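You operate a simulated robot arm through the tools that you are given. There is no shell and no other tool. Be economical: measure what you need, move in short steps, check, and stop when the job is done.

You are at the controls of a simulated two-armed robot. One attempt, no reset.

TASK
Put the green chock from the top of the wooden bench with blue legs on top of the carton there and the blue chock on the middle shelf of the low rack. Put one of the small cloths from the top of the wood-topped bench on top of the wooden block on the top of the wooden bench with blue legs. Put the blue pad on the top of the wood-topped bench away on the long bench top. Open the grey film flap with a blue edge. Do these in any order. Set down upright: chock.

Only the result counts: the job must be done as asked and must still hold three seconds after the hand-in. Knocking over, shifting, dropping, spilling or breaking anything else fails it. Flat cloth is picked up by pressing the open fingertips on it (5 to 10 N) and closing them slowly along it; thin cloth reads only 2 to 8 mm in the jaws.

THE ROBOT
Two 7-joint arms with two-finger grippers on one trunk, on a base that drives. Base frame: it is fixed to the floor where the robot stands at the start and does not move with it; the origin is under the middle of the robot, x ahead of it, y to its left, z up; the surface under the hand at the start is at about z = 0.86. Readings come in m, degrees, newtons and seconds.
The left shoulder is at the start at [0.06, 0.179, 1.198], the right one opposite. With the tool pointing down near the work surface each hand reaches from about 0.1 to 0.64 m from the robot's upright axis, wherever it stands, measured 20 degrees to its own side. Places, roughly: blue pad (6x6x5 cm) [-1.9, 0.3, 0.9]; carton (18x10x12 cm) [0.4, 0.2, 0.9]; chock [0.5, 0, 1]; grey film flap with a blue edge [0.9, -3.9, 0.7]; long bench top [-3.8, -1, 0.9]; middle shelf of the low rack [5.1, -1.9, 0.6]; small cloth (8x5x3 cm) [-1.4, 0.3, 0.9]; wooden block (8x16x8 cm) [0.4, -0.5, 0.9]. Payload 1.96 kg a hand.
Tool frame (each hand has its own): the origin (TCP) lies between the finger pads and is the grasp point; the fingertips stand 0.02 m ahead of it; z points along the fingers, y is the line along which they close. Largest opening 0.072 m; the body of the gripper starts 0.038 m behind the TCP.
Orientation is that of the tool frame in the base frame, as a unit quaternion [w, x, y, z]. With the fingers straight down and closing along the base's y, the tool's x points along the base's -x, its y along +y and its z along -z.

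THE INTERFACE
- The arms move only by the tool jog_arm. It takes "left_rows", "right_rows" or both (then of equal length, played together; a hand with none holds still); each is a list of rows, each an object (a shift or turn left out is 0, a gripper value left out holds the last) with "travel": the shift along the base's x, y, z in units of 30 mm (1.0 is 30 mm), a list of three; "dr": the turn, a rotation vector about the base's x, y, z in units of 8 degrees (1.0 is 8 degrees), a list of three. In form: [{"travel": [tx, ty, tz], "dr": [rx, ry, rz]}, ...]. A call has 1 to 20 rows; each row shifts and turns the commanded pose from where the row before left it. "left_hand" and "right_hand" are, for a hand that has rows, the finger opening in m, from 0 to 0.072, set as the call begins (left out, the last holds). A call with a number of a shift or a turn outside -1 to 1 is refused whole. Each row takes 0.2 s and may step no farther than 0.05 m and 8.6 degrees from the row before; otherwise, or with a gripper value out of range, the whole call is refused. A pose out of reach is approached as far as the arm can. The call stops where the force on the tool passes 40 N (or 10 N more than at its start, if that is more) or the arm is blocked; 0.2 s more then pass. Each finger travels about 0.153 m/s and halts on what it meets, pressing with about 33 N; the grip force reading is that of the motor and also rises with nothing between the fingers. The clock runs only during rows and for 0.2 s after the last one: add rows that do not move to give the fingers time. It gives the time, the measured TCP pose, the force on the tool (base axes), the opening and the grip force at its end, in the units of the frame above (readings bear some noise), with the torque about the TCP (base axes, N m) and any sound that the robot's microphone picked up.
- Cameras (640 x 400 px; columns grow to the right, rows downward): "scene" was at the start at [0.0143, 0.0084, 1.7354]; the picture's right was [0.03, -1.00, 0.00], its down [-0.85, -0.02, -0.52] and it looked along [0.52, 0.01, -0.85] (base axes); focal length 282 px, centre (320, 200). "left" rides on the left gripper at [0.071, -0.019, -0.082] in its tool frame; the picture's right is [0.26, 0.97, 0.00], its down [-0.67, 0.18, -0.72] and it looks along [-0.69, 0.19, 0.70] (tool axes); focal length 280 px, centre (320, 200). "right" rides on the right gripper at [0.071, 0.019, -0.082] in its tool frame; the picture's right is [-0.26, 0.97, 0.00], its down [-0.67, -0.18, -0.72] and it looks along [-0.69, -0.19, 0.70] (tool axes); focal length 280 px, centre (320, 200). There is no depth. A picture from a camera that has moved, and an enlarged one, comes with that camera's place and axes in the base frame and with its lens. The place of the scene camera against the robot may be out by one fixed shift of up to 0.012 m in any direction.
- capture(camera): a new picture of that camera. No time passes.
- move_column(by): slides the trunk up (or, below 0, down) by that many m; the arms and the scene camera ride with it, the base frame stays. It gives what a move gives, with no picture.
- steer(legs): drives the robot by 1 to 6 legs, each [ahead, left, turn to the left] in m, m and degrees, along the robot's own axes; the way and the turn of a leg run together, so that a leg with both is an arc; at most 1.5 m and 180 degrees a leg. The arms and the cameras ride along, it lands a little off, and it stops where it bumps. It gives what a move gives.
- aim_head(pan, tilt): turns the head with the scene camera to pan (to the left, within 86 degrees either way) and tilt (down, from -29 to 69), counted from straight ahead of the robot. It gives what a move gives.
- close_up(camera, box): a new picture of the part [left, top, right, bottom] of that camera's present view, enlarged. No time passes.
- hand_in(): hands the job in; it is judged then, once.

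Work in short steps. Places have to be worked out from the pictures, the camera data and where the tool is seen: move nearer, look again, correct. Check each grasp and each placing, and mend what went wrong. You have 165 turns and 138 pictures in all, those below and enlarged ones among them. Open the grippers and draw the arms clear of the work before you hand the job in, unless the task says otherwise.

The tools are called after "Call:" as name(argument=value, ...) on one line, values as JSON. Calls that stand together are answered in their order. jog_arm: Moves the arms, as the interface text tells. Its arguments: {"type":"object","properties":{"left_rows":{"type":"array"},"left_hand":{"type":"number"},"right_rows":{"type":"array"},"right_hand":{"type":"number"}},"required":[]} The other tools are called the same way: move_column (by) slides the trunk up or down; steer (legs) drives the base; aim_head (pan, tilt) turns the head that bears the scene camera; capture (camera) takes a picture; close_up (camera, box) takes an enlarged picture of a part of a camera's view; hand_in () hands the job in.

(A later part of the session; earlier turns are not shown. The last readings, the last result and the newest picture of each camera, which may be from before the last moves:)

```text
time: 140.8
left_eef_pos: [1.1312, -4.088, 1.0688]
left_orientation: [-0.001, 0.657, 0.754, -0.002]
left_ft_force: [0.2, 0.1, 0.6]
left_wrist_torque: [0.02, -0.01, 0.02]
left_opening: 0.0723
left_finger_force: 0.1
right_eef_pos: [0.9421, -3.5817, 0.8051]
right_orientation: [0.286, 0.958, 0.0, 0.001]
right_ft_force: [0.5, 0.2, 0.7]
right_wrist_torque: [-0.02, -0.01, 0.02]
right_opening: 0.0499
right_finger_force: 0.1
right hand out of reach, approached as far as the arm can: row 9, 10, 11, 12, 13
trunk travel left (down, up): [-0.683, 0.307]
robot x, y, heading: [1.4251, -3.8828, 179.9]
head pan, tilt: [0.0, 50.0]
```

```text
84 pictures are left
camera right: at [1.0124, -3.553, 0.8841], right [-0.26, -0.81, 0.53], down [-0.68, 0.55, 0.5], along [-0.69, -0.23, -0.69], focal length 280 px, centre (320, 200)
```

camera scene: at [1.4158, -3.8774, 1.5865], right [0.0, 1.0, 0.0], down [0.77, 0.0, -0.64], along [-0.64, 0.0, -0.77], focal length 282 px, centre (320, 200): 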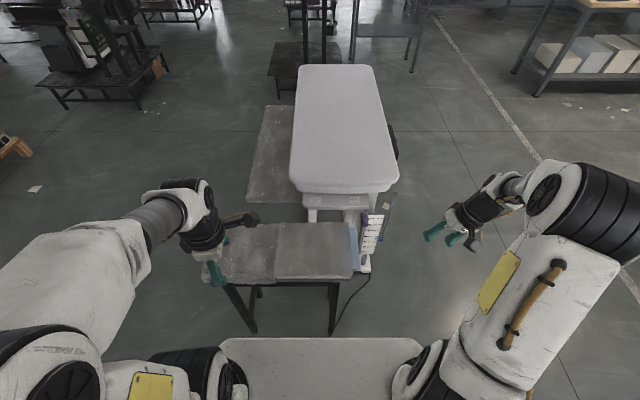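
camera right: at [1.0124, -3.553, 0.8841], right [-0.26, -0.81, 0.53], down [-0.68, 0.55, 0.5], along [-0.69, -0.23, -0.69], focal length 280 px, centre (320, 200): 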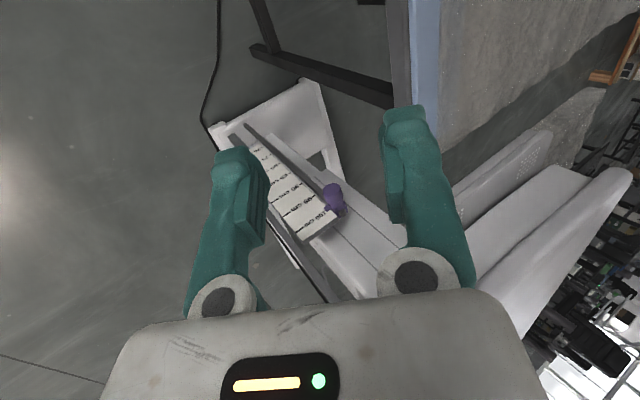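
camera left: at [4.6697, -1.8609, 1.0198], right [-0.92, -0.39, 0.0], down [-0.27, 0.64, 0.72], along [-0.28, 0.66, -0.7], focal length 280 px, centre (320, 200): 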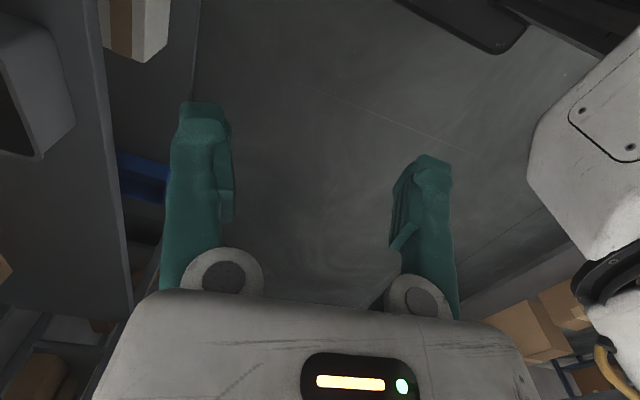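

Tilt is limited by geometry in this stance. Better: stand on the +y side facing −y with the hand pitched forward. Un-tilt and raise the hand, then drive to ≈(1.1, −3.15) heading −90°.

Call:
jog_arm(right_rows=[{"travel": [0, 0.1, 0.6], "dr": [0.8, 0, 0]}, {"travel": [0, 0.1, 0.6], "dr": [0.8, 0, 0]}, {"travel": [0.5, 0, 0.6], "dr": [0.8, 0, 0]}, {"travel": [0.6, 0, 0.6], "dr": [0.8, 0, 0]}, {"travel": [0.6, 0, 0.3], "dr": [0.95, 0, 0]}, {"travel": [0.6, 0, 0.3]}])

Call:
steer(legs=[[0, -0.73, 0], [0, 0, 90], [0, -0.325, 0]])

Call:
capture(camera="scene")

```text
time: 142.2
left_eef_pos: [1.1325, -4.0873, 1.0698]
left_orientation: [-0.001, 0.657, 0.754, 0.0]
left_ft_force: [0.0, -0.1, -0.4]
left_wrist_torque: [-0.02, 0.03, -0.02]
left_opening: 0.072
left_finger_force: 0.0
right_eef_pos: [1.013, -3.5758, 0.8947]
right_orientation: [0.001, 1.0, -0.001, 0.0]
right_ft_force: [1.1, -0.1, 0.4]
right_wrist_torque: [-0.05, -0.01, 0.0]
right_opening: 0.0502
right_finger_force: 0.2
trunk travel left (down, up): [-0.683, 0.307]
robot x, y, heading: [1.4299, -3.8847, 180.0]
head pan, tilt: [0.0, 50.0]
```

```text
time: 151.7
left_eef_pos: [1.2963, -3.4517, 1.0689]
left_orientation: [-0.001, -0.049, 0.999, -0.002]
left_ft_force: [-0.2, -0.3, -1.1]
left_wrist_torque: [0.0, -0.02, 0.01]
left_opening: 0.0719
left_finger_force: 0.0
right_eef_pos: [0.7812, -3.5524, 0.8931]
right_orientation: [0.001, 0.721, 0.693, 0.002]
right_ft_force: [0.1, 0.2, 0.1]
right_wrist_torque: [-0.01, -0.04, -0.02]
right_opening: 0.0502
right_finger_force: 0.1
trunk travel left (down, up): [-0.683, 0.307]
robot x, y, heading: [1.1042, -3.1498, -92.2]
head pan, tilt: [0.0, 50.0]
```

```text
83 pictures are left
camera scene: at [1.1091, -3.1593, 1.5865], right [-1.0, 0.04, 0.0], down [0.03, 0.77, -0.64], along [-0.02, -0.64, -0.77], focal length 282 px, centre (320, 200)
```

scene: 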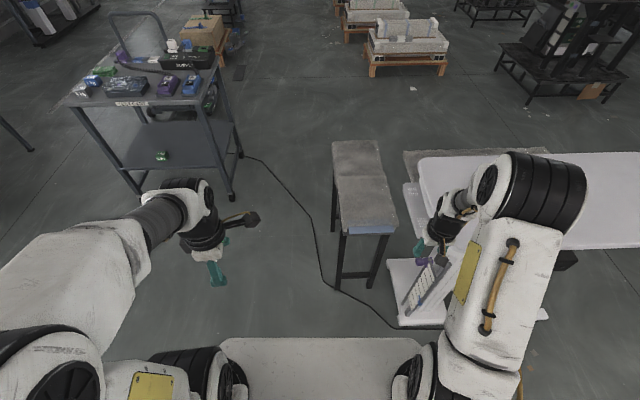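

Rotate the right hand −88° about z while moving to x≈0.90, then pitch it forward.

Call:
jog_arm(right_rows=[{"travel": [0.33, 0, 0], "dr": [0, 0, -0.917]}, {"travel": [0.33, 0, 0], "dr": [0, 0, -0.917]}, {"travel": [0.33, 0, 0], "dr": [0, 0, -0.917]}, {"travel": [0.33, 0, 0], "dr": [0, 0, -0.917]}, {"travel": [0.33, 0, 0], "dr": [0, 0, -0.917]}, {"travel": [0.33, 0, 0], "dr": [0, 0, -0.917]}, {"travel": [0.33, 0, 0], "dr": [0, 0, -0.917]}, {"travel": [0.33, 0, 0], "dr": [0, 0, -0.917]}, {"travel": [0.33, 0, 0], "dr": [0, 0, -0.917]}, {"travel": [0.33, 0, 0], "dr": [0, 0, -0.917]}, {"travel": [0.33, 0, 0], "dr": [0, 0, -0.917]}, {"travel": [0.33, 0, 0], "dr": [0, 0, -0.917]}])

Call:
jog_arm(right_rows=[{"travel": [0, 0, 0], "dr": [-0.9, 0, 0]}, {"travel": [0, 0, 0], "dr": [-0.9, 0, 0]}, {"travel": [0, 0, 0], "dr": [-0.9, 0, 0]}, {"travel": [0, 0, 0], "dr": [-0.9, 0, 0]}, {"travel": [0, 0, 0], "dr": [-0.9, 0, 0]}, {"travel": [0, 0, 0], "dr": [-0.9, 0, 0]}, {"travel": [0, 0, 0], "dr": [-0.9, 0, 0]}, {"travel": [0, 0, 0], "dr": [-0.9, 0, 0]}, {"travel": [0, 0, 0], "dr": [-0.9, 0, 0]}, {"travel": [0, 0, 0], "dr": [-0.9, 0, 0]}])

Call:
capture(camera="right")

Call:
capture(camera="scene")

```text
time: 154.3
left_eef_pos: [1.297, -3.451, 1.07]
left_orientation: [0.001, -0.05, 0.999, -0.002]
left_ft_force: [0.0, 0.4, 0.3]
left_wrist_torque: [-0.03, 0.01, 0.02]
left_opening: 0.072
left_finger_force: 0.0
right_eef_pos: [0.9002, -3.5524, 0.8957]
right_orientation: [0.001, 1.0, -0.004, 0.001]
right_ft_force: [-0.4, 0.1, 0.0]
right_wrist_torque: [0.03, 0.01, -0.02]
right_opening: 0.05
right_finger_force: 0.1
trunk travel left (down, up): [-0.683, 0.307]
robot x, y, heading: [1.1019, -3.1484, -92.3]
head pan, tilt: [0.0, 50.0]
```

```text
time: 156.5
left_eef_pos: [1.2955, -3.4523, 1.0693]
left_orientation: [0.0, -0.05, 0.999, -0.001]
left_ft_force: [0.3, -0.1, -0.5]
left_wrist_torque: [-0.03, -0.01, -0.06]
left_opening: 0.0721
left_finger_force: 0.0
right_eef_pos: [0.9001, -3.5538, 0.8948]
right_orientation: [0.59, 0.807, -0.002, 0.003]
right_ft_force: [1.7, 0.8, -0.4]
right_wrist_torque: [0.01, -0.03, 0.03]
right_opening: 0.0499
right_finger_force: 0.0
trunk travel left (down, up): [-0.683, 0.307]
robot x, y, heading: [1.1015, -3.1474, -91.9]
head pan, tilt: [0.0, 50.0]
```

```text
82 pictures are left
camera right: at [0.9704, -3.4799, 0.9388], right [-0.27, -0.29, 0.92], down [-0.67, 0.74, 0.04], along [-0.69, -0.61, -0.4], focal length 280 px, centre (320, 200)
```

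right: 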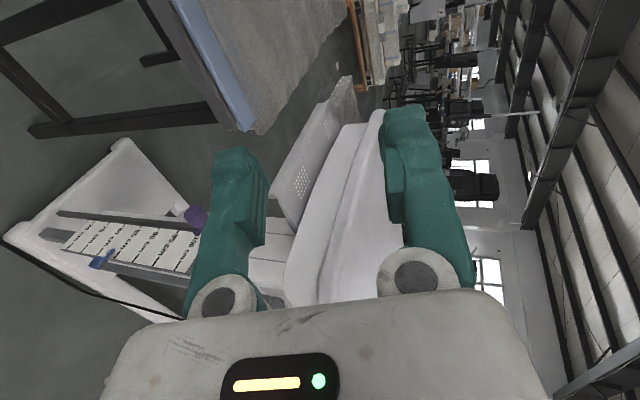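

```text
81 pictures are left
camera scene: at [1.1091, -3.1597, 1.5865], right [-1.0, 0.04, 0.0], down [0.03, 0.77, -0.64], along [-0.03, -0.64, -0.77], focal length 282 px, centre (320, 200)
```

scene: 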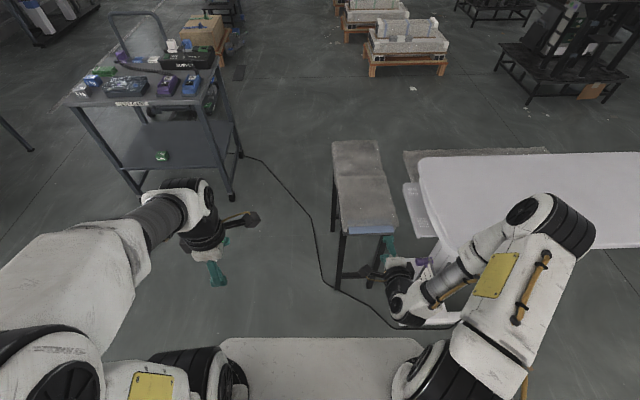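

The pitched pose works and the blue strip is in view. Zoom in on the strip.

Call:
close_up(camera="right", box=[140, 0, 300, 140])

Call:
close_up(camera="scene", box=[320, 200, 440, 275])

```text
2.86 times, centred on (220, 70) of right
camera zoom: at [0.9704, -3.4799, 0.9388], right [-0.27, -0.29, 0.92], down [-0.67, 0.74, 0.04], along [-0.69, -0.61, -0.4], focal length 801 px, centre (606, 571)
```

zoom: 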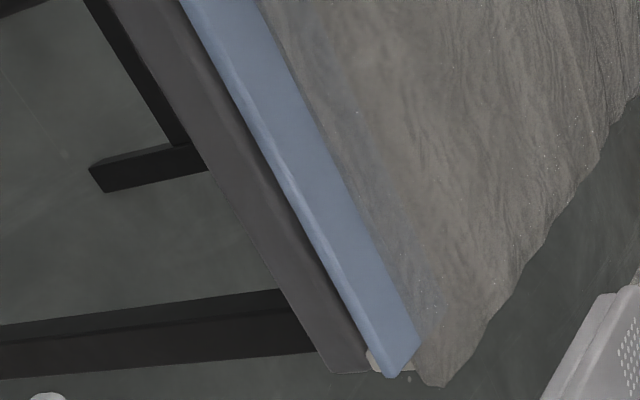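

```text
5.33 times, centred on (380, 238) of scene
camera zoom: at [1.1091, -3.1597, 1.5865], right [-1.0, 0.04, 0.0], down [0.03, 0.77, -0.64], along [-0.03, -0.64, -0.77], focal length 1506 px, centre (0, 0)
```

zoom: 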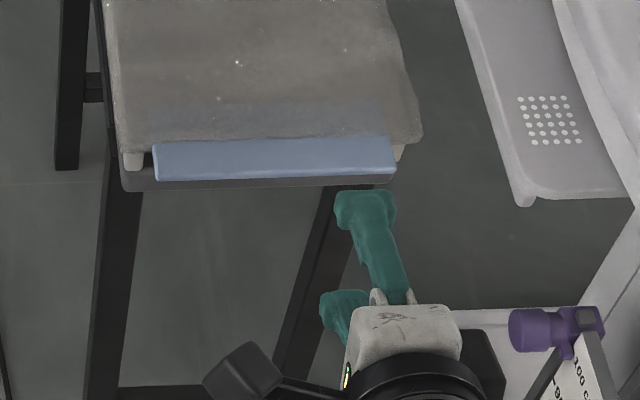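

Strip outer edge ≈ y −3.741, z≈0.69–0.70, overhanging the slab (face y≈−3.752) by ~1 cm. I level the tool to horizontal and bring it to just in front of the strip, opening 0.04.

Call:
jog_arm(right_rows=[{"travel": [-0.1, 0, -0.7], "dr": [-0.75, 0, 0]}, {"travel": [-0.1, 0, -0.7], "dr": [-0.75, 0, 0]}, {"travel": [-0.1, 0, -0.7], "dr": [-0.75, 0, 0]}, {"travel": [-0.1, 0, -0.7]}, {"travel": [0, -0.4, -0.7]}, {"travel": [0, -0.6, -0.7]}, {"travel": [0, -0.7, -0.7]}, {"travel": [0, -0.7, -0.7]}, {"travel": [0, -0.8, -0.7]}, {"travel": [0, -0.8, -0.2]}, {}], right_hand=0.04)

Call:
capture(camera="right")

Call:
close_up(camera="scene", box=[320, 200, 440, 275])

```text
time: 158.9
left_eef_pos: [1.2963, -3.4516, 1.0692]
left_orientation: [0.0, -0.049, 0.999, -0.001]
left_ft_force: [-1.1, -0.2, -0.9]
left_wrist_torque: [-0.01, 0.02, -0.01]
left_opening: 0.072
left_finger_force: 0.0
right_eef_pos: [0.8856, -3.6723, 0.7012]
right_orientation: [0.709, 0.706, -0.002, 0.003]
right_ft_force: [0.4, -0.8, -0.5]
right_wrist_torque: [0.01, 0.0, 0.02]
right_opening: 0.0399
right_finger_force: 0.1
trunk travel left (down, up): [-0.683, 0.307]
robot x, y, heading: [1.1084, -3.1465, -92.3]
head pan, tilt: [0.0, 50.0]
```

```text
78 pictures are left
camera right: at [0.9565, -3.5901, 0.7215], right [-0.27, 0.0, 0.96], down [-0.67, 0.71, -0.19], along [-0.69, -0.7, -0.19], focal length 280 px, centre (320, 200)
```

right: 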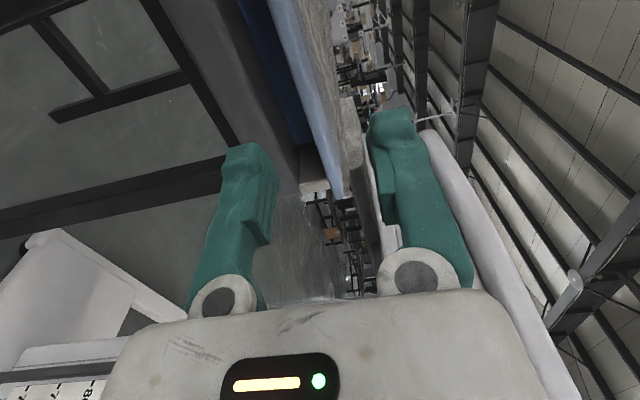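

```text
5.33 times, centred on (380, 238) of scene
camera zoom: at [1.1094, -3.1591, 1.5865], right [-1.0, 0.04, 0.0], down [0.03, 0.77, -0.64], along [-0.03, -0.64, -0.77], focal length 1506 px, centre (0, 0)
```

zoom: 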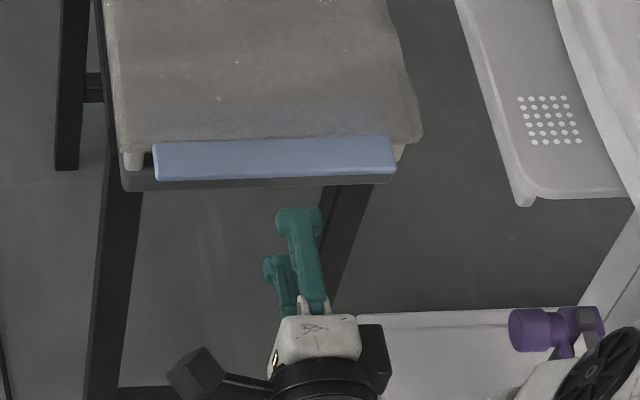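

Call:
close_up(camera="right", box=[200, 0, 440, 210])

```text
1.90 times, centred on (320, 105) of right
camera zoom: at [0.9565, -3.5901, 0.7215], right [-0.27, 0.0, 0.96], down [-0.67, 0.71, -0.19], along [-0.69, -0.7, -0.19], focal length 534 px, centre (320, 381)
```

zoom: 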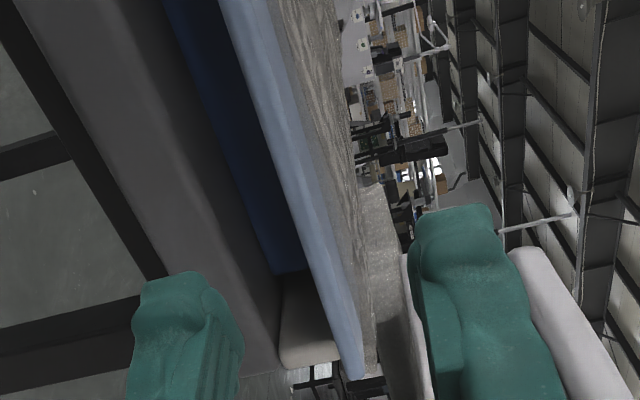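

Strip: z≈0.690–0.697, with ~3 cm free gap beneath down to the slab (0.659). Advance with opening 0.03 at z≈0.694 until tips are ~12 mm past the strip edge.

Call:
jog_arm(right_rows=[{"travel": [0, -0.2, -0.23]}, {"travel": [0, -0.4, 0]}, {"travel": [0, -0.4, 0]}, {"travel": [0, -0.4, 0]}, {"travel": [0, -0.4, 0]}, {"travel": [0, -0.3, 0]}, {"travel": [0, -0.2, 0]}, {}], right_hand=0.03)

Call:
close_up(camera="right", box=[200, 0, 440, 210])

Call:
close_up(camera="scene", box=[320, 200, 440, 275])

```text
time: 160.0
left_eef_pos: [1.2972, -3.4492, 1.0699]
left_orientation: [0.0, -0.049, 0.999, -0.003]
left_ft_force: [0.5, -0.4, 0.2]
left_wrist_torque: [-0.03, -0.01, -0.03]
left_opening: 0.0719
left_finger_force: 0.0
right_eef_pos: [0.8535, -3.7264, 0.714]
right_orientation: [0.719, 0.695, -0.007, -0.02]
right_ft_force: [-3.8, 26.9, 2.5]
right_wrist_torque: [0.54, 0.1, 0.05]
right_opening: 0.029
right_finger_force: 0.0
trunk travel left (down, up): [-0.683, 0.307]
robot x, y, heading: [1.1033, -3.1476, -92.3]
head pan, tilt: [0.0, 50.0]
stopped in row 5 (right hand): the force on the tool passed its limit at 77 N (the readings are from after the stop); the commanded pose is now the measured one
```

```text
1.90 times, centred on (320, 105) of right
camera zoom: at [0.9272, -3.6451, 0.7298], right [-0.24, 0.04, 0.97], down [-0.65, 0.73, -0.19], along [-0.72, -0.68, -0.15], focal length 534 px, centre (320, 381)
```

zoom: 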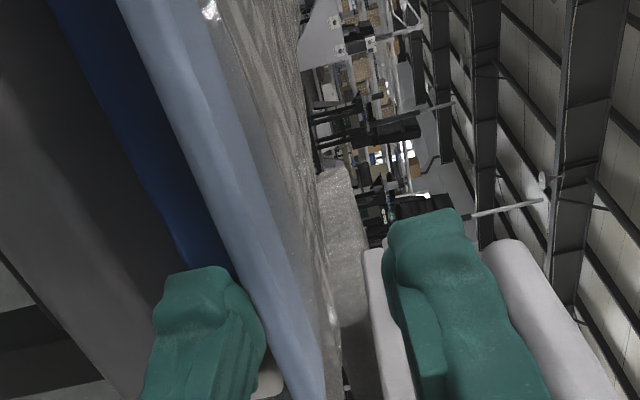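

```text
5.33 times, centred on (380, 238) of scene
camera zoom: at [1.1103, -3.1546, 1.5866], right [-1.0, 0.04, 0.0], down [0.03, 0.76, -0.64], along [-0.03, -0.64, -0.76], focal length 1506 px, centre (0, 0)
```

zoom: 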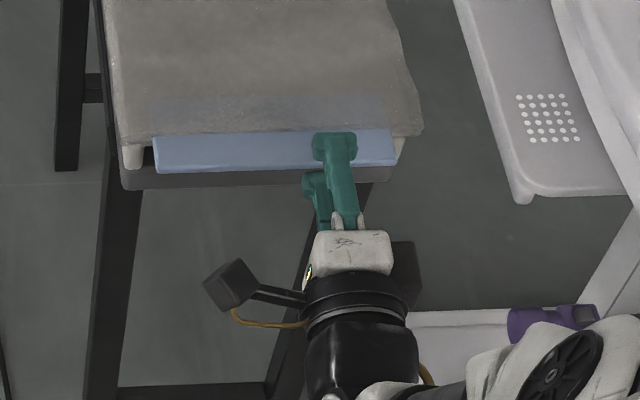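

The lower finger hit something (~z 0.68). Back off 2.5 cm to relieve and look again.

Call:
jog_arm(right_rows=[{"travel": [0, 0.4, 0]}, {"travel": [0, 0.4, 0]}, {"travel": [0, 0.2, 0]}, {}])

Call:
close_up(camera="right", box=[160, 0, 440, 210])

```text
time: 161.0
left_eef_pos: [1.297, -3.4507, 1.0688]
left_orientation: [0.0, -0.049, 0.999, -0.001]
left_ft_force: [0.6, -0.2, 0.4]
left_wrist_torque: [0.0, 0.0, 0.02]
left_opening: 0.0721
left_finger_force: 0.0
right_eef_pos: [0.8554, -3.6961, 0.71]
right_orientation: [0.715, 0.699, -0.007, -0.018]
right_ft_force: [0.1, -1.2, 0.0]
right_wrist_torque: [0.0, 0.0, 0.0]
right_opening: 0.03
right_finger_force: 0.0
trunk travel left (down, up): [-0.683, 0.307]
robot x, y, heading: [1.1074, -3.1498, -92.3]
head pan, tilt: [0.0, 50.0]
```

```text
1.90 times, centred on (300, 105) of right
camera zoom: at [0.9292, -3.6147, 0.7266], right [-0.24, 0.03, 0.97], down [-0.65, 0.73, -0.19], along [-0.72, -0.68, -0.16], focal length 534 px, centre (358, 381)
```

zoom: 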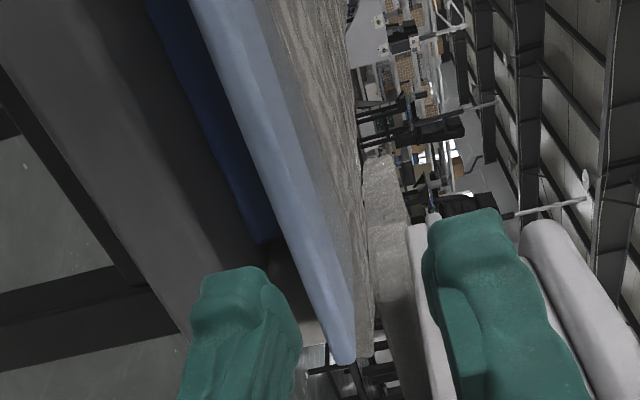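

The slab top is likely ~0.675, so the lower finger must enter within 0.676–0.690. I set z≈0.703 (finger inner face 0.688) and advance gently.

Call:
jog_arm(right_rows=[{"travel": [0, 0, -0.23], "dr": [0.1, 0, 0.3]}, {"travel": [0, -0.3, 0]}, {"travel": [0, -0.3, 0]}, {"travel": [0, -0.2, 0]}, {"travel": [0, -0.1, 0]}, {}])

Call:
close_up(camera="right", box=[160, 0, 440, 210])

```text
time: 162.4
left_eef_pos: [1.2961, -3.4509, 1.0694]
left_orientation: [0.001, -0.049, 0.999, -0.002]
left_ft_force: [0.5, -0.2, 0.6]
left_wrist_torque: [0.0, 0.0, 0.02]
left_opening: 0.072
left_finger_force: 0.2
right_eef_pos: [0.851, -3.7262, 0.7074]
right_orientation: [0.714, 0.7, 0.008, -0.007]
right_ft_force: [-1.8, 3.7, 0.7]
right_wrist_torque: [0.08, 0.04, -0.12]
right_opening: 0.0302
right_finger_force: 0.6
trunk travel left (down, up): [-0.683, 0.307]
robot x, y, heading: [1.1049, -3.1465, -92.2]
head pan, tilt: [0.0, 50.0]
```

```text
1.90 times, centred on (300, 105) of right
camera zoom: at [0.9216, -3.6428, 0.7246], right [-0.24, 0.02, 0.97], down [-0.68, 0.71, -0.18], along [-0.69, -0.7, -0.16], focal length 534 px, centre (358, 381)
```

zoom: 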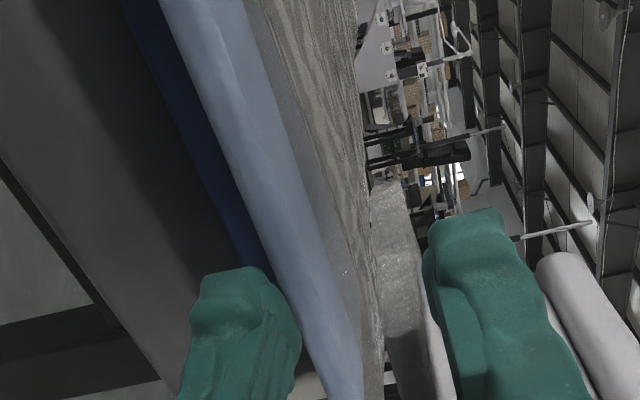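

The tip top is right at the strip's lower edge level. Back 6 mm, lower 4 mm, and push in again gently.

Call:
jog_arm(right_rows=[{"travel": [0, 0.2, 0]}, {"travel": [0, 0, -0.15]}, {"travel": [0, -0.1, 0]}, {"travel": [0, -0.1, 0]}, {"travel": [0, -0.1, 0]}, {"travel": [0, -0.1, 0]}, {"travel": [0, -0.1, 0]}, {}])

Call:
close_up(camera="right", box=[160, 0, 440, 210])

```text
time: 164.4
left_eef_pos: [1.2964, -3.4529, 1.0696]
left_orientation: [0.0, -0.05, 0.999, -0.002]
left_ft_force: [-0.3, 0.2, -0.1]
left_wrist_torque: [-0.03, -0.01, -0.01]
left_opening: 0.0721
left_finger_force: 0.0
right_eef_pos: [0.8346, -3.7532, 0.7287]
right_orientation: [0.729, 0.684, 0.015, -0.019]
right_ft_force: [-0.3, 0.0, 1.2]
right_wrist_torque: [-0.03, 0.01, 0.0]
right_opening: 0.0303
right_finger_force: 0.1
trunk travel left (down, up): [-0.683, 0.307]
robot x, y, heading: [1.1102, -3.1498, -92.4]
head pan, tilt: [0.0, 50.0]
stopped in row 8 (right hand): the arm was blocked; the commanded pose is now the measured one
```

```text
1.90 times, centred on (300, 105) of right
camera zoom: at [0.9069, -3.67, 0.7399], right [-0.22, 0.06, 0.97], down [-0.68, 0.71, -0.2], along [-0.7, -0.7, -0.11], focal length 534 px, centre (358, 381)
```

zoom: 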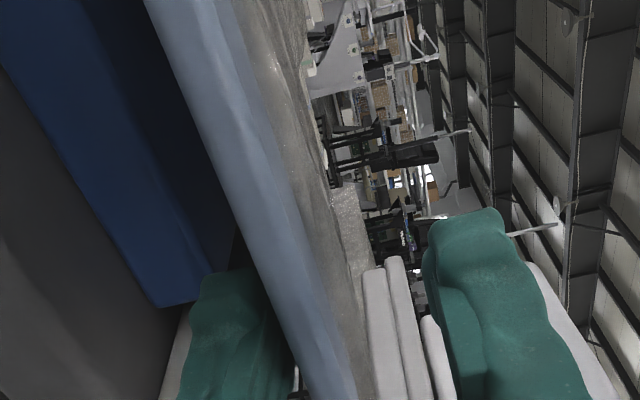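

The lower finger slipped under and raised the strip. Close on it.

Call:
jog_arm(right_rows=[{}, {}, {}, {}], right_hand=0.0)

Call:
close_up(camera="right", box=[160, 0, 440, 210])

Call:
close_up(camera="scene", box=[320, 180, 440, 255])

```text
time: 165.4
left_eef_pos: [1.2968, -3.4522, 1.0703]
left_orientation: [0.0, -0.048, 0.999, -0.002]
left_ft_force: [-0.3, 0.1, 0.5]
left_wrist_torque: [-0.01, 0.01, 0.01]
left_opening: 0.0721
left_finger_force: 0.0
right_eef_pos: [0.8349, -3.7522, 0.7275]
right_orientation: [0.729, 0.684, 0.014, -0.018]
right_ft_force: [-0.8, -0.7, -0.8]
right_wrist_torque: [0.11, -0.31, -0.16]
right_opening: 0.0075
right_finger_force: 35.5
trunk travel left (down, up): [-0.683, 0.307]
robot x, y, heading: [1.101, -3.1471, -92.3]
head pan, tilt: [0.0, 50.0]
```

```text
1.90 times, centred on (300, 105) of right
camera zoom: at [0.9069, -3.6699, 0.7394], right [-0.22, 0.06, 0.97], down [-0.68, 0.71, -0.2], along [-0.7, -0.7, -0.11], focal length 534 px, centre (358, 381)
```

zoom: 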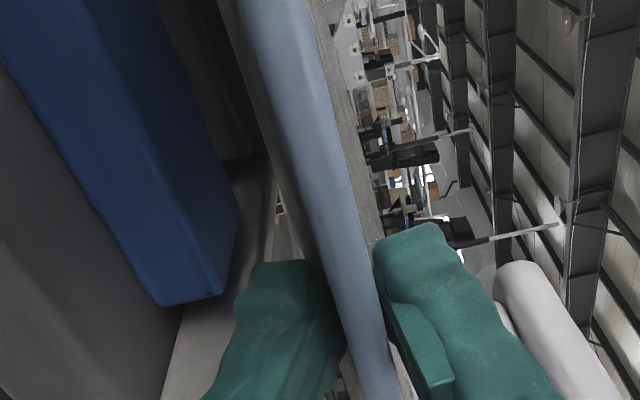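

```text
5.33 times, centred on (380, 218) of scene
camera zoom: at [1.1092, -3.1595, 1.5865], right [-1.0, 0.04, 0.0], down [0.03, 0.77, -0.64], along [-0.03, -0.64, -0.77], focal length 1506 px, centre (0, 107)
```

zoom: 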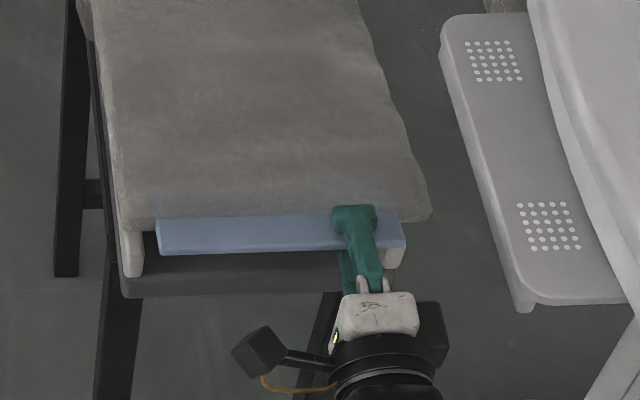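

Gripped (7.5 mm). Now lift along the arc about the hinge with matching rotation, to ≈48°.

Call:
jog_arm(right_rows=[{"travel": [0, -0.2, 0.9], "dr": [0.7, 0, 0]}, {"travel": [0, -0.3, 0.88], "dr": [0.7, 0, 0]}, {"travel": [0, -0.4, 0.85], "dr": [0.7, 0, 0]}, {"travel": [0, -0.5, 0.8], "dr": [0.7, 0, 0]}, {"travel": [0, -0.56, 0.75], "dr": [0.7, 0, 0]}, {"travel": [0, -0.62, 0.7], "dr": [0.7, 0, 0]}, {"travel": [0, -0.68, 0.63], "dr": [0.7, 0, 0]}, {}])

Call:
capture(camera="scene")

Call:
capture(camera="right")

```text
time: 167.1
left_eef_pos: [1.298, -3.4454, 1.071]
left_orientation: [0.0, -0.048, 0.999, -0.006]
left_ft_force: [0.0, 1.1, -0.2]
left_wrist_torque: [0.01, 0.01, 0.02]
left_opening: 0.0721
left_finger_force: 0.1
right_eef_pos: [0.8375, -3.8456, 0.9015]
right_orientation: [0.463, 0.886, 0.018, -0.013]
right_ft_force: [5.9, 24.3, 25.2]
right_wrist_torque: [0.35, 0.18, -0.4]
right_opening: 0.0083
right_finger_force: 35.8
trunk travel left (down, up): [-0.683, 0.307]
robot x, y, heading: [1.1025, -3.1441, -92.4]
head pan, tilt: [0.0, 50.0]
stopped in row 8 (right hand): the force on the tool passed its limit at 45 N (the readings are from after the stop); the commanded pose is now the measured one
```

```text
68 pictures are left
camera scene: at [1.1128, -3.1486, 1.5867], right [-1.0, 0.04, 0.0], down [0.03, 0.76, -0.65], along [-0.03, -0.65, -0.76], focal length 282 px, centre (320, 200)
```

scene: 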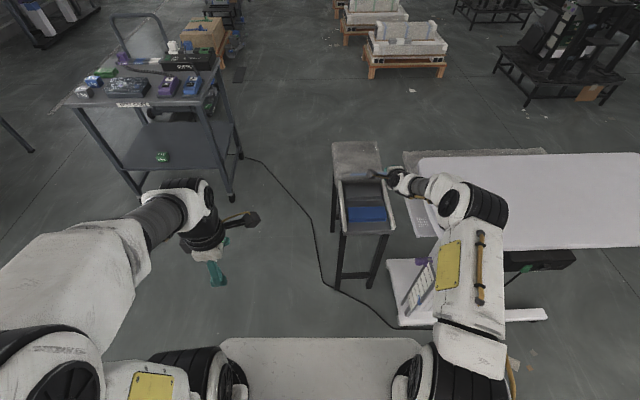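

```text
67 pictures are left
camera right: at [0.9095, -3.7869, 0.9611], right [-0.22, -0.56, 0.8], down [-0.68, 0.68, 0.29], along [-0.7, -0.48, -0.52], focal length 280 px, centre (320, 200)
```

right: 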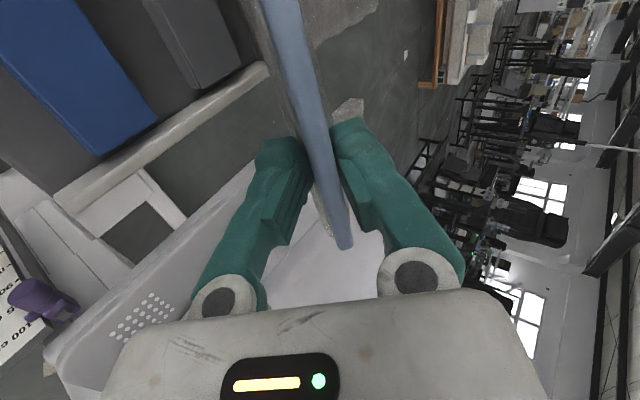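

The flap is opening but it is stiff radially and my arm is near its reach limit; I must stand closer. I swing it back down along the arc, to regrip from a nearer stance.

Call:
jog_arm(right_rows=[{"travel": [0, 0.717, -0.54], "dr": [-0.7, 0, 0]}, {"travel": [0, 0.607, -0.75], "dr": [-0.7, 0, 0]}, {"travel": [0, 0.527, -0.81], "dr": [-0.7, 0, 0]}, {"travel": [0, 0.44, -0.86], "dr": [-0.7, 0, 0]}, {"travel": [0, 0.343, -0.9], "dr": [-0.7, 0, 0]}, {"travel": [0, 0.25, -0.93], "dr": [-0.7, 0, 0]}, {"travel": [0, 0.15, -0.93], "dr": [-0.3, 0, 0]}, {"travel": [0, 0.05, -0.4], "dr": [0, 0, 0]}, {}])

Call:
close_up(camera="right", box=[160, 0, 440, 210])

```text
time: 167.3
left_eef_pos: [1.2989, -3.4446, 1.0712]
left_orientation: [-0.001, -0.048, 0.999, -0.004]
left_ft_force: [-0.3, -0.2, 0.4]
left_wrist_torque: [0.04, -0.01, 0.01]
left_opening: 0.0717
left_finger_force: 0.0
right_eef_pos: [0.8372, -3.842, 0.8983]
right_orientation: [0.47, 0.883, 0.019, -0.012]
right_ft_force: [4.6, 23.2, 22.1]
right_wrist_torque: [0.49, -0.23, 0.26]
right_opening: 0.0081
right_finger_force: 35.6
trunk travel left (down, up): [-0.683, 0.307]
robot x, y, heading: [1.1046, -3.1481, -92.6]
head pan, tilt: [0.0, 50.0]
stopped in row 1 (right hand): the force on the tool passed its limit at 56 N (the readings are from after the stop); the commanded pose is now the measured one
```

```text
1.90 times, centred on (300, 105) of right
camera zoom: at [0.9094, -3.7836, 0.9581], right [-0.22, -0.54, 0.81], down [-0.68, 0.68, 0.28], along [-0.7, -0.49, -0.52], focal length 534 px, centre (358, 381)
```

zoom: 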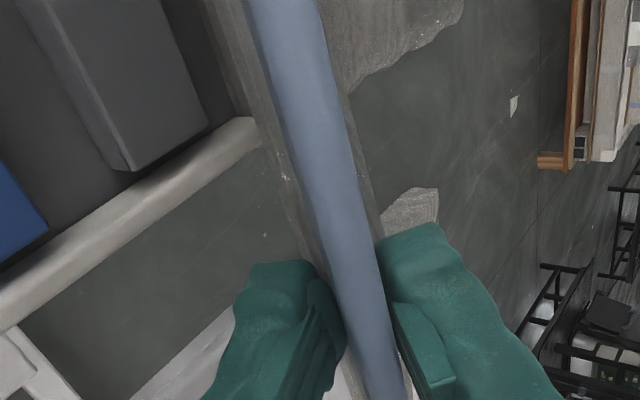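

The hand is still pressing radially inward (32 N). Relieve by moving ~6 mm outward along the flap.

Call:
jog_arm(right_rows=[{"travel": [0, 0.07, 0.08]}, {"travel": [0, 0.07, 0.08]}, {}])

```text
time: 168.2
left_eef_pos: [1.2976, -3.4509, 1.069]
left_orientation: [0.0, -0.048, 0.999, -0.002]
left_ft_force: [0.2, 0.1, -0.4]
left_wrist_torque: [-0.02, -0.01, -0.05]
left_opening: 0.072
left_finger_force: 0.0
right_eef_pos: [0.8371, -3.8419, 0.8985]
right_orientation: [0.466, 0.885, 0.018, -0.013]
right_ft_force: [4.3, 6.8, 3.1]
right_wrist_torque: [0.42, 0.09, -0.28]
right_opening: 0.0081
right_finger_force: 36.0
trunk travel left (down, up): [-0.683, 0.307]
robot x, y, heading: [1.1012, -3.1477, -92.4]
head pan, tilt: [0.0, 50.0]
```

Force dropped; refit gives hinge y≈−4.012, r≈0.262. Swing down along this arc in half steps.

Call:
jog_arm(right_rows=[{"travel": [0, 0.36, -0.315], "dr": [-0.34, 0, 0]}, {"travel": [0, 0.335, -0.335], "dr": [-0.34, 0, 0]}, {"travel": [0, 0.315, -0.355], "dr": [-0.34, 0, 0]}, {"travel": [0, 0.292, -0.37], "dr": [-0.34, 0, 0]}, {"travel": [0, 0.275, -0.385], "dr": [-0.34, 0, 0]}, {"travel": [0, 0.252, -0.4], "dr": [-0.34, 0, 0]}, {"travel": [0, 0.23, -0.415], "dr": [-0.34, 0, 0]}, {"travel": [0, 0.207, -0.425], "dr": [-0.34, 0, 0]}, {"travel": [0, 0.183, -0.435], "dr": [-0.34, 0, 0]}, {"travel": [0, 0.16, -0.443], "dr": [-0.34, 0, 0]}, {"travel": [0, 0.137, -0.45], "dr": [-0.34, 0, 0]}, {"travel": [0, 0.113, -0.46], "dr": [-0.34, 0, 0]}, {"travel": [0, 0.085, -0.46], "dr": [-0.34, 0, 0]}, {"travel": [0, 0.06, -0.46], "dr": [-0.34, 0, 0]}, {}])

Call:
close_up(camera="right", box=[160, 0, 440, 210])

```text
time: 171.2
left_eef_pos: [1.2982, -3.4484, 1.0689]
left_orientation: [0.0, -0.049, 0.999, -0.003]
left_ft_force: [0.3, -0.3, -0.3]
left_wrist_torque: [0.03, -0.02, 0.01]
left_opening: 0.072
left_finger_force: 0.0
right_eef_pos: [0.83, -3.7578, 0.7394]
right_orientation: [0.735, 0.677, 0.019, -0.02]
right_ft_force: [14.9, 22.0, 1.6]
right_wrist_torque: [0.3, -0.08, -0.68]
right_opening: 0.0084
right_finger_force: 35.7
trunk travel left (down, up): [-0.683, 0.307]
robot x, y, heading: [1.1063, -3.1432, -92.5]
head pan, tilt: [0.0, 50.0]
stopped in row 15 (right hand): the force on the tool passed its limit at 76 N (the readings are from after the stop); the commanded pose is now the measured one
```

```text
1.90 times, centred on (300, 105) of right
camera zoom: at [0.902, -3.674, 0.7481], right [-0.21, 0.08, 0.97], down [-0.68, 0.7, -0.2], along [-0.7, -0.71, -0.09], focal length 534 px, centre (358, 381)
```

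zoom: 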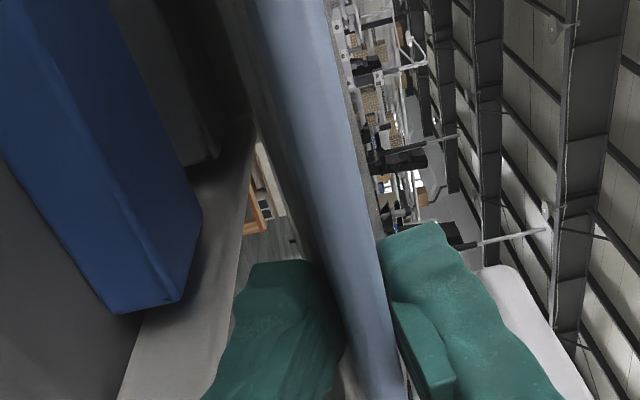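

Flap is nearly down. Open slightly and withdraw along +y so the flap settles.

Call:
jog_arm(right_rows=[{}, {}, {"travel": [0, 0.3, 0]}, {"travel": [0, 0.5, 0]}, {"travel": [0, 0.7, 0.1]}, {"travel": [0, 0.7, 0.1]}, {"travel": [0, 0.7, 0.1]}, {"travel": [0, 0.7, 0.1]}, {"travel": [0, 0.7, 0.1]}, {"travel": [0, 0.7, 0.1]}, {"travel": [0, 0.7, 0.1]}, {"travel": [0.2, 0.7, 0.1]}, {"travel": [0.5, 0.5, 0.1]}], right_hand=0.03)

Call:
capture(camera="scene")

```text
time: 174.0
left_eef_pos: [1.2959, -3.4505, 1.0688]
left_orientation: [0.0, -0.049, 0.999, -0.002]
left_ft_force: [-0.2, -0.2, -0.3]
left_wrist_torque: [0.04, 0.02, 0.03]
left_opening: 0.0719
left_finger_force: 0.1
right_eef_pos: [0.8502, -3.5487, 0.7644]
right_orientation: [0.734, 0.679, 0.019, -0.021]
right_ft_force: [0.7, 0.7, 0.9]
right_wrist_torque: [0.01, -0.02, 0.02]
right_opening: 0.03
right_finger_force: 0.2
trunk travel left (down, up): [-0.683, 0.307]
robot x, y, heading: [1.1075, -3.1478, -92.3]
head pan, tilt: [0.0, 50.0]
```

```text
64 pictures are left
camera scene: at [1.1102, -3.1581, 1.5865], right [-1.0, 0.04, 0.0], down [0.03, 0.77, -0.64], along [-0.03, -0.64, -0.77], focal length 282 px, centre (320, 200)
```

scene: 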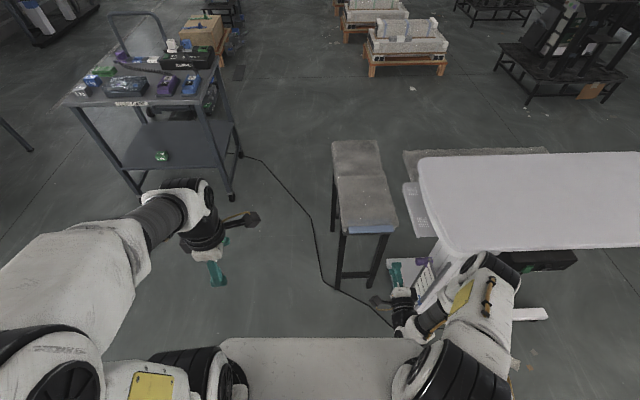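

Flap closed again and nothing shifted. The arm works fine pulled in, so drive 0.15 m closer and shift the hand toward the strip's middle.

Call:
steer(legs=[[0.15, 0, 0]])

Call:
jog_arm(right_rows=[{"travel": [0.4, 0, -0.4]}, {"travel": [0.4, 0, -0.4]}, {"travel": [0.3, 0, -0.4]}, {"travel": [0, 0, -0.4]}, {"travel": [0, 0, -0.4], "dr": [0.4, 0, 0.35]}, {}])

Call:
capture(camera="right")

```text
time: 175.4
left_eef_pos: [1.2915, -3.5997, 1.0678]
left_orientation: [0.001, -0.049, 0.999, -0.001]
left_ft_force: [-1.2, -1.4, -0.8]
left_wrist_torque: [0.02, -0.01, -0.04]
left_opening: 0.0723
left_finger_force: 0.0
right_eef_pos: [0.8463, -3.7016, 0.7637]
right_orientation: [0.733, 0.68, 0.019, -0.019]
right_ft_force: [-0.7, -0.9, 0.2]
right_wrist_torque: [0.04, -0.01, 0.03]
right_opening: 0.0296
right_finger_force: 0.0
trunk travel left (down, up): [-0.683, 0.307]
robot x, y, heading: [1.0995, -3.2971, -92.4]
head pan, tilt: [0.0, 50.0]
```

```text
time: 176.8
left_eef_pos: [1.291, -3.5993, 1.0694]
left_orientation: [-0.001, -0.049, 0.999, -0.002]
left_ft_force: [0.1, -0.6, -0.3]
left_wrist_torque: [0.02, -0.01, -0.04]
left_opening: 0.072
left_finger_force: 0.0
right_eef_pos: [0.8797, -3.7014, 0.7046]
right_orientation: [0.714, 0.699, 0.036, -0.001]
right_ft_force: [-0.7, 0.4, -0.9]
right_wrist_torque: [0.01, 0.0, -0.02]
right_opening: 0.0301
right_finger_force: 0.1
trunk travel left (down, up): [-0.683, 0.307]
robot x, y, heading: [1.0994, -3.2946, -92.2]
head pan, tilt: [0.0, 50.0]
```

```text
63 pictures are left
camera right: at [0.9475, -3.6157, 0.7185], right [-0.21, 0.01, 0.98], down [-0.72, 0.68, -0.16], along [-0.66, -0.74, -0.14], focal length 280 px, centre (320, 200)
```

right: 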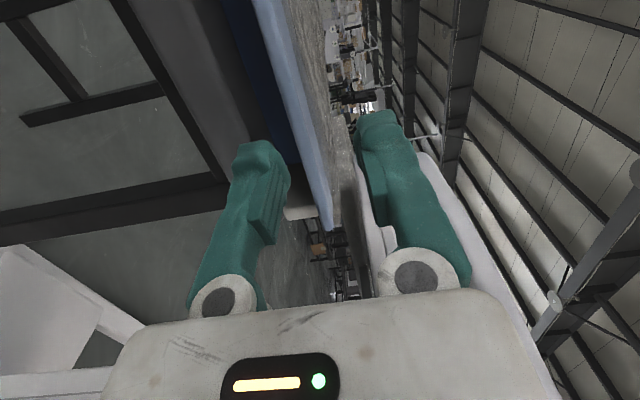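

Correct the small roll/yaw, then advance gently under the strip as before.

Call:
jog_arm(right_rows=[{"dr": [0, -0.375, -0.35], "travel": [0, 0, -0.07]}, {"travel": [0, -0.2, 0]}, {"travel": [0, -0.2, 0]}, {"travel": [0, -0.2, 0]}, {"travel": [0, -0.1, 0]}, {"travel": [0, -0.1, 0]}, {"travel": [0, -0.1, 0]}, {"travel": [0, -0.1, 0]}, {"travel": [0, -0.1, 0]}, {"travel": [0, -0.1, 0]}, {"travel": [0, -0.1, 0]}, {"travel": [0, -0.1, 0]}, {"travel": [0, -0.1, 0]}])

Call:
close_up(camera="right", box=[160, 0, 440, 210])

```text
time: 179.6
left_eef_pos: [1.2917, -3.5996, 1.0692]
left_orientation: [0.0, -0.05, 0.999, -0.002]
left_ft_force: [0.0, 0.1, -0.4]
left_wrist_torque: [-0.01, 0.0, 0.01]
left_opening: 0.0723
left_finger_force: 0.0
right_eef_pos: [0.8785, -3.7469, 0.7025]
right_orientation: [0.715, 0.699, -0.001, -0.001]
right_ft_force: [-0.8, 0.1, 0.4]
right_wrist_torque: [-0.05, 0.02, 0.04]
right_opening: 0.0298
right_finger_force: 0.1
trunk travel left (down, up): [-0.683, 0.307]
robot x, y, heading: [1.097, -3.2964, -92.3]
head pan, tilt: [0.0, 50.0]
```

```text
1.90 times, centred on (300, 105) of right
camera zoom: at [0.9496, -3.6633, 0.7198], right [-0.26, 0.02, 0.96], down [-0.67, 0.71, -0.2], along [-0.69, -0.7, -0.17], focal length 534 px, centre (358, 381)
```

zoom: 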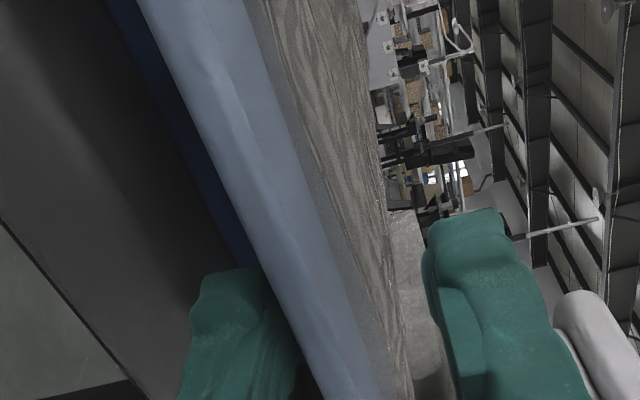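

No contact force and the finger is under the strip. Close.

Call:
jog_arm(right_rows=[{}, {}, {}, {}], right_hand=0.0)

Call:
close_up(camera="right", box=[160, 0, 440, 210])

```text
time: 180.6
left_eef_pos: [1.2905, -3.5999, 1.0691]
left_orientation: [-0.001, -0.05, 0.999, -0.001]
left_ft_force: [-0.1, 0.0, -0.5]
left_wrist_torque: [0.0, -0.02, 0.0]
left_opening: 0.0718
left_finger_force: 0.0
right_eef_pos: [0.8783, -3.746, 0.7022]
right_orientation: [0.715, 0.699, 0.0, 0.0]
right_ft_force: [0.2, -1.4, -1.2]
right_wrist_torque: [0.05, -0.02, -0.08]
right_opening: 0.0074
right_finger_force: 35.5
trunk travel left (down, up): [-0.683, 0.307]
robot x, y, heading: [1.0996, -3.2986, -92.5]
head pan, tilt: [0.0, 50.0]
```

```text
1.90 times, centred on (300, 105) of right
camera zoom: at [0.9495, -3.6633, 0.7197], right [-0.26, 0.02, 0.96], down [-0.67, 0.71, -0.2], along [-0.69, -0.7, -0.17], focal length 534 px, centre (358, 381)
```

zoom: 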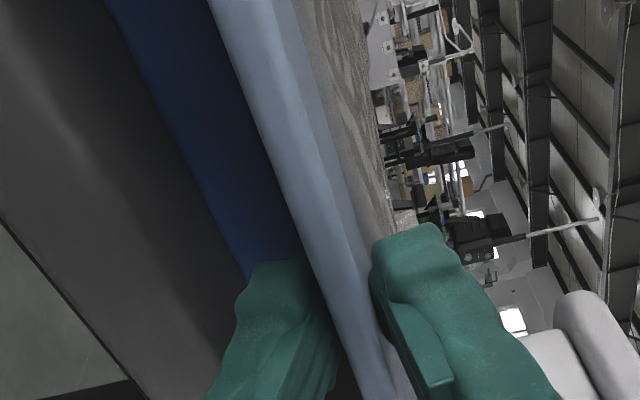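

Gripped at 7.4 mm. Lift on the refit arc in 4° steps to ≈40°.

Call:
jog_arm(right_rows=[{"travel": [0, -0.027, 0.618], "dr": [0.5, 0, 0]}, {"travel": [0, -0.07, 0.615], "dr": [0.5, 0, 0]}, {"travel": [0, -0.113, 0.609], "dr": [0.5, 0, 0]}, {"travel": [0, -0.155, 0.599], "dr": [0.5, 0, 0]}, {"travel": [0, -0.196, 0.587], "dr": [0.5, 0, 0]}, {"travel": [0, -0.237, 0.572], "dr": [0.5, 0, 0]}, {"travel": [0, -0.276, 0.554], "dr": [0.5, 0, 0]}, {"travel": [0, -0.314, 0.533], "dr": [0.5, 0, 0]}, {"travel": [0, -0.351, 0.51], "dr": [0.5, 0, 0]}, {"travel": [0, -0.385, 0.484], "dr": [0.5, 0, 0]}, {}])

```text
time: 183.0
left_eef_pos: [1.2933, -3.5985, 1.0699]
left_orientation: [0.0, -0.049, 0.999, -0.002]
left_ft_force: [-0.3, 0.3, 0.9]
left_wrist_torque: [-0.03, 0.0, 0.03]
left_opening: 0.0721
left_finger_force: 0.1
right_eef_pos: [0.8778, -3.8084, 0.8735]
right_orientation: [0.433, 0.901, -0.001, -0.001]
right_ft_force: [3.0, 10.2, 8.5]
right_wrist_torque: [0.02, 0.29, -0.36]
right_opening: 0.0071
right_finger_force: 34.9
trunk travel left (down, up): [-0.683, 0.307]
robot x, y, heading: [1.0982, -3.2936, -92.2]
head pan, tilt: [0.0, 50.0]
```

Only 13 N. Continue to ≈72° with slightly larger radius and less tool rotation to save reach.

Call:
jog_arm(right_rows=[{"travel": [0, -0.361, 0.517], "dr": [0.35, 0, 0]}, {"travel": [0, -0.456, 0.432], "dr": [0.35, 0, 0]}, {"travel": [0, -0.485, 0.399], "dr": [0.35, 0, 0]}, {"travel": [0, -0.511, 0.365], "dr": [0.35, 0, 0]}, {"travel": [0, -0.535, 0.328], "dr": [0.35, 0, 0]}, {"travel": [0, -0.557, 0.29], "dr": [0.3, 0, 0]}, {"travel": [0, -0.576, 0.25], "dr": [0.3, 0, 0]}, {"travel": [0, -0.592, 0.21], "dr": [0.3, 0, 0]}, {}])

Call:
capture(camera="scene")

```text
time: 185.0
left_eef_pos: [1.2925, -3.5977, 1.0701]
left_orientation: [0.0, -0.051, 0.999, -0.004]
left_ft_force: [0.7, 0.7, 0.1]
left_wrist_torque: [0.0, 0.03, 0.01]
left_opening: 0.072
left_finger_force: 0.0
right_eef_pos: [0.8772, -3.9286, 0.9601]
right_orientation: [0.261, 0.965, 0.001, -0.001]
right_ft_force: [1.4, 7.3, 17.3]
right_wrist_torque: [0.07, 0.0, 0.02]
right_opening: 0.0074
right_finger_force: 35.4
trunk travel left (down, up): [-0.683, 0.307]
robot x, y, heading: [1.1005, -3.295, -92.2]
head pan, tilt: [0.0, 50.0]
```

```text
60 pictures are left
camera scene: at [1.1051, -3.303, 1.5866], right [-1.0, 0.04, 0.0], down [0.03, 0.76, -0.65], along [-0.02, -0.64, -0.76], focal length 282 px, centre (320, 200)
```

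scene: 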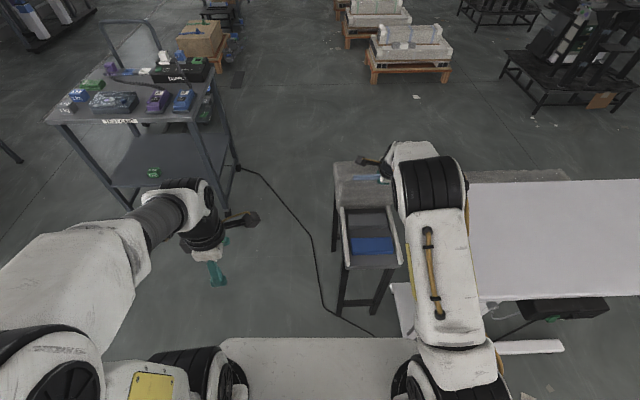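

Flap at ≈72°. Move 12° further with the arm, then a short drive forward carries it past vertical.

Call:
jog_arm(right_rows=[{"travel": [0, -0.5, 0.16], "dr": [0.2, 0, 0]}, {"travel": [0, -0.62, 0.132], "dr": [0.2, 0, 0]}, {"travel": [0, -0.628, 0.088], "dr": [0.2, 0, 0]}, {}])

Call:
steer(legs=[[0.1, 0, 0]])

Call:
capture(camera="scene")

```text
time: 186.0
left_eef_pos: [1.2925, -3.5959, 1.0692]
left_orientation: [0.0, -0.049, 0.999, -0.004]
left_ft_force: [0.2, 0.5, 0.1]
left_wrist_torque: [0.0, 0.0, -0.01]
left_opening: 0.0719
left_finger_force: 0.1
right_eef_pos: [0.8799, -3.9813, 0.9713]
right_orientation: [0.221, 0.975, 0.001, -0.002]
right_ft_force: [-2.2, 6.0, 25.0]
right_wrist_torque: [0.26, 0.3, -0.01]
right_opening: 0.0079
right_finger_force: 36.4
trunk travel left (down, up): [-0.683, 0.307]
robot x, y, heading: [1.0968, -3.2958, -92.4]
head pan, tilt: [0.0, 50.0]
```

```text
time: 186.9
left_eef_pos: [1.2912, -3.6405, 1.0699]
left_orientation: [0.002, -0.05, 0.999, -0.002]
left_ft_force: [0.6, -0.3, 0.9]
left_wrist_torque: [0.05, 0.0, 0.03]
left_opening: 0.0722
left_finger_force: 0.1
right_eef_pos: [0.8797, -4.0289, 0.9779]
right_orientation: [0.228, 0.974, 0.001, -0.002]
right_ft_force: [-2.6, 3.6, 43.6]
right_wrist_torque: [1.25, -0.92, -0.41]
right_opening: 0.0118
right_finger_force: 38.2
trunk travel left (down, up): [-0.683, 0.307]
robot x, y, heading: [1.0941, -3.34, -92.2]
head pan, tilt: [0.0, 50.0]
stopped in leg 1: the force on the tool passed its limit at 46 N (the readings are from after the stop); the commanded pose is now the measured one
```

```text
59 pictures are left
camera scene: at [1.1047, -3.3472, 1.5868], right [-1.0, 0.04, 0.0], down [0.03, 0.76, -0.64], along [-0.03, -0.64, -0.77], focal length 282 px, centre (320, 200)
```

scene: 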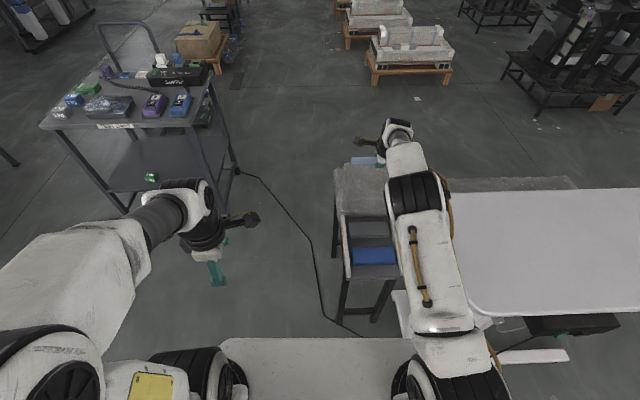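

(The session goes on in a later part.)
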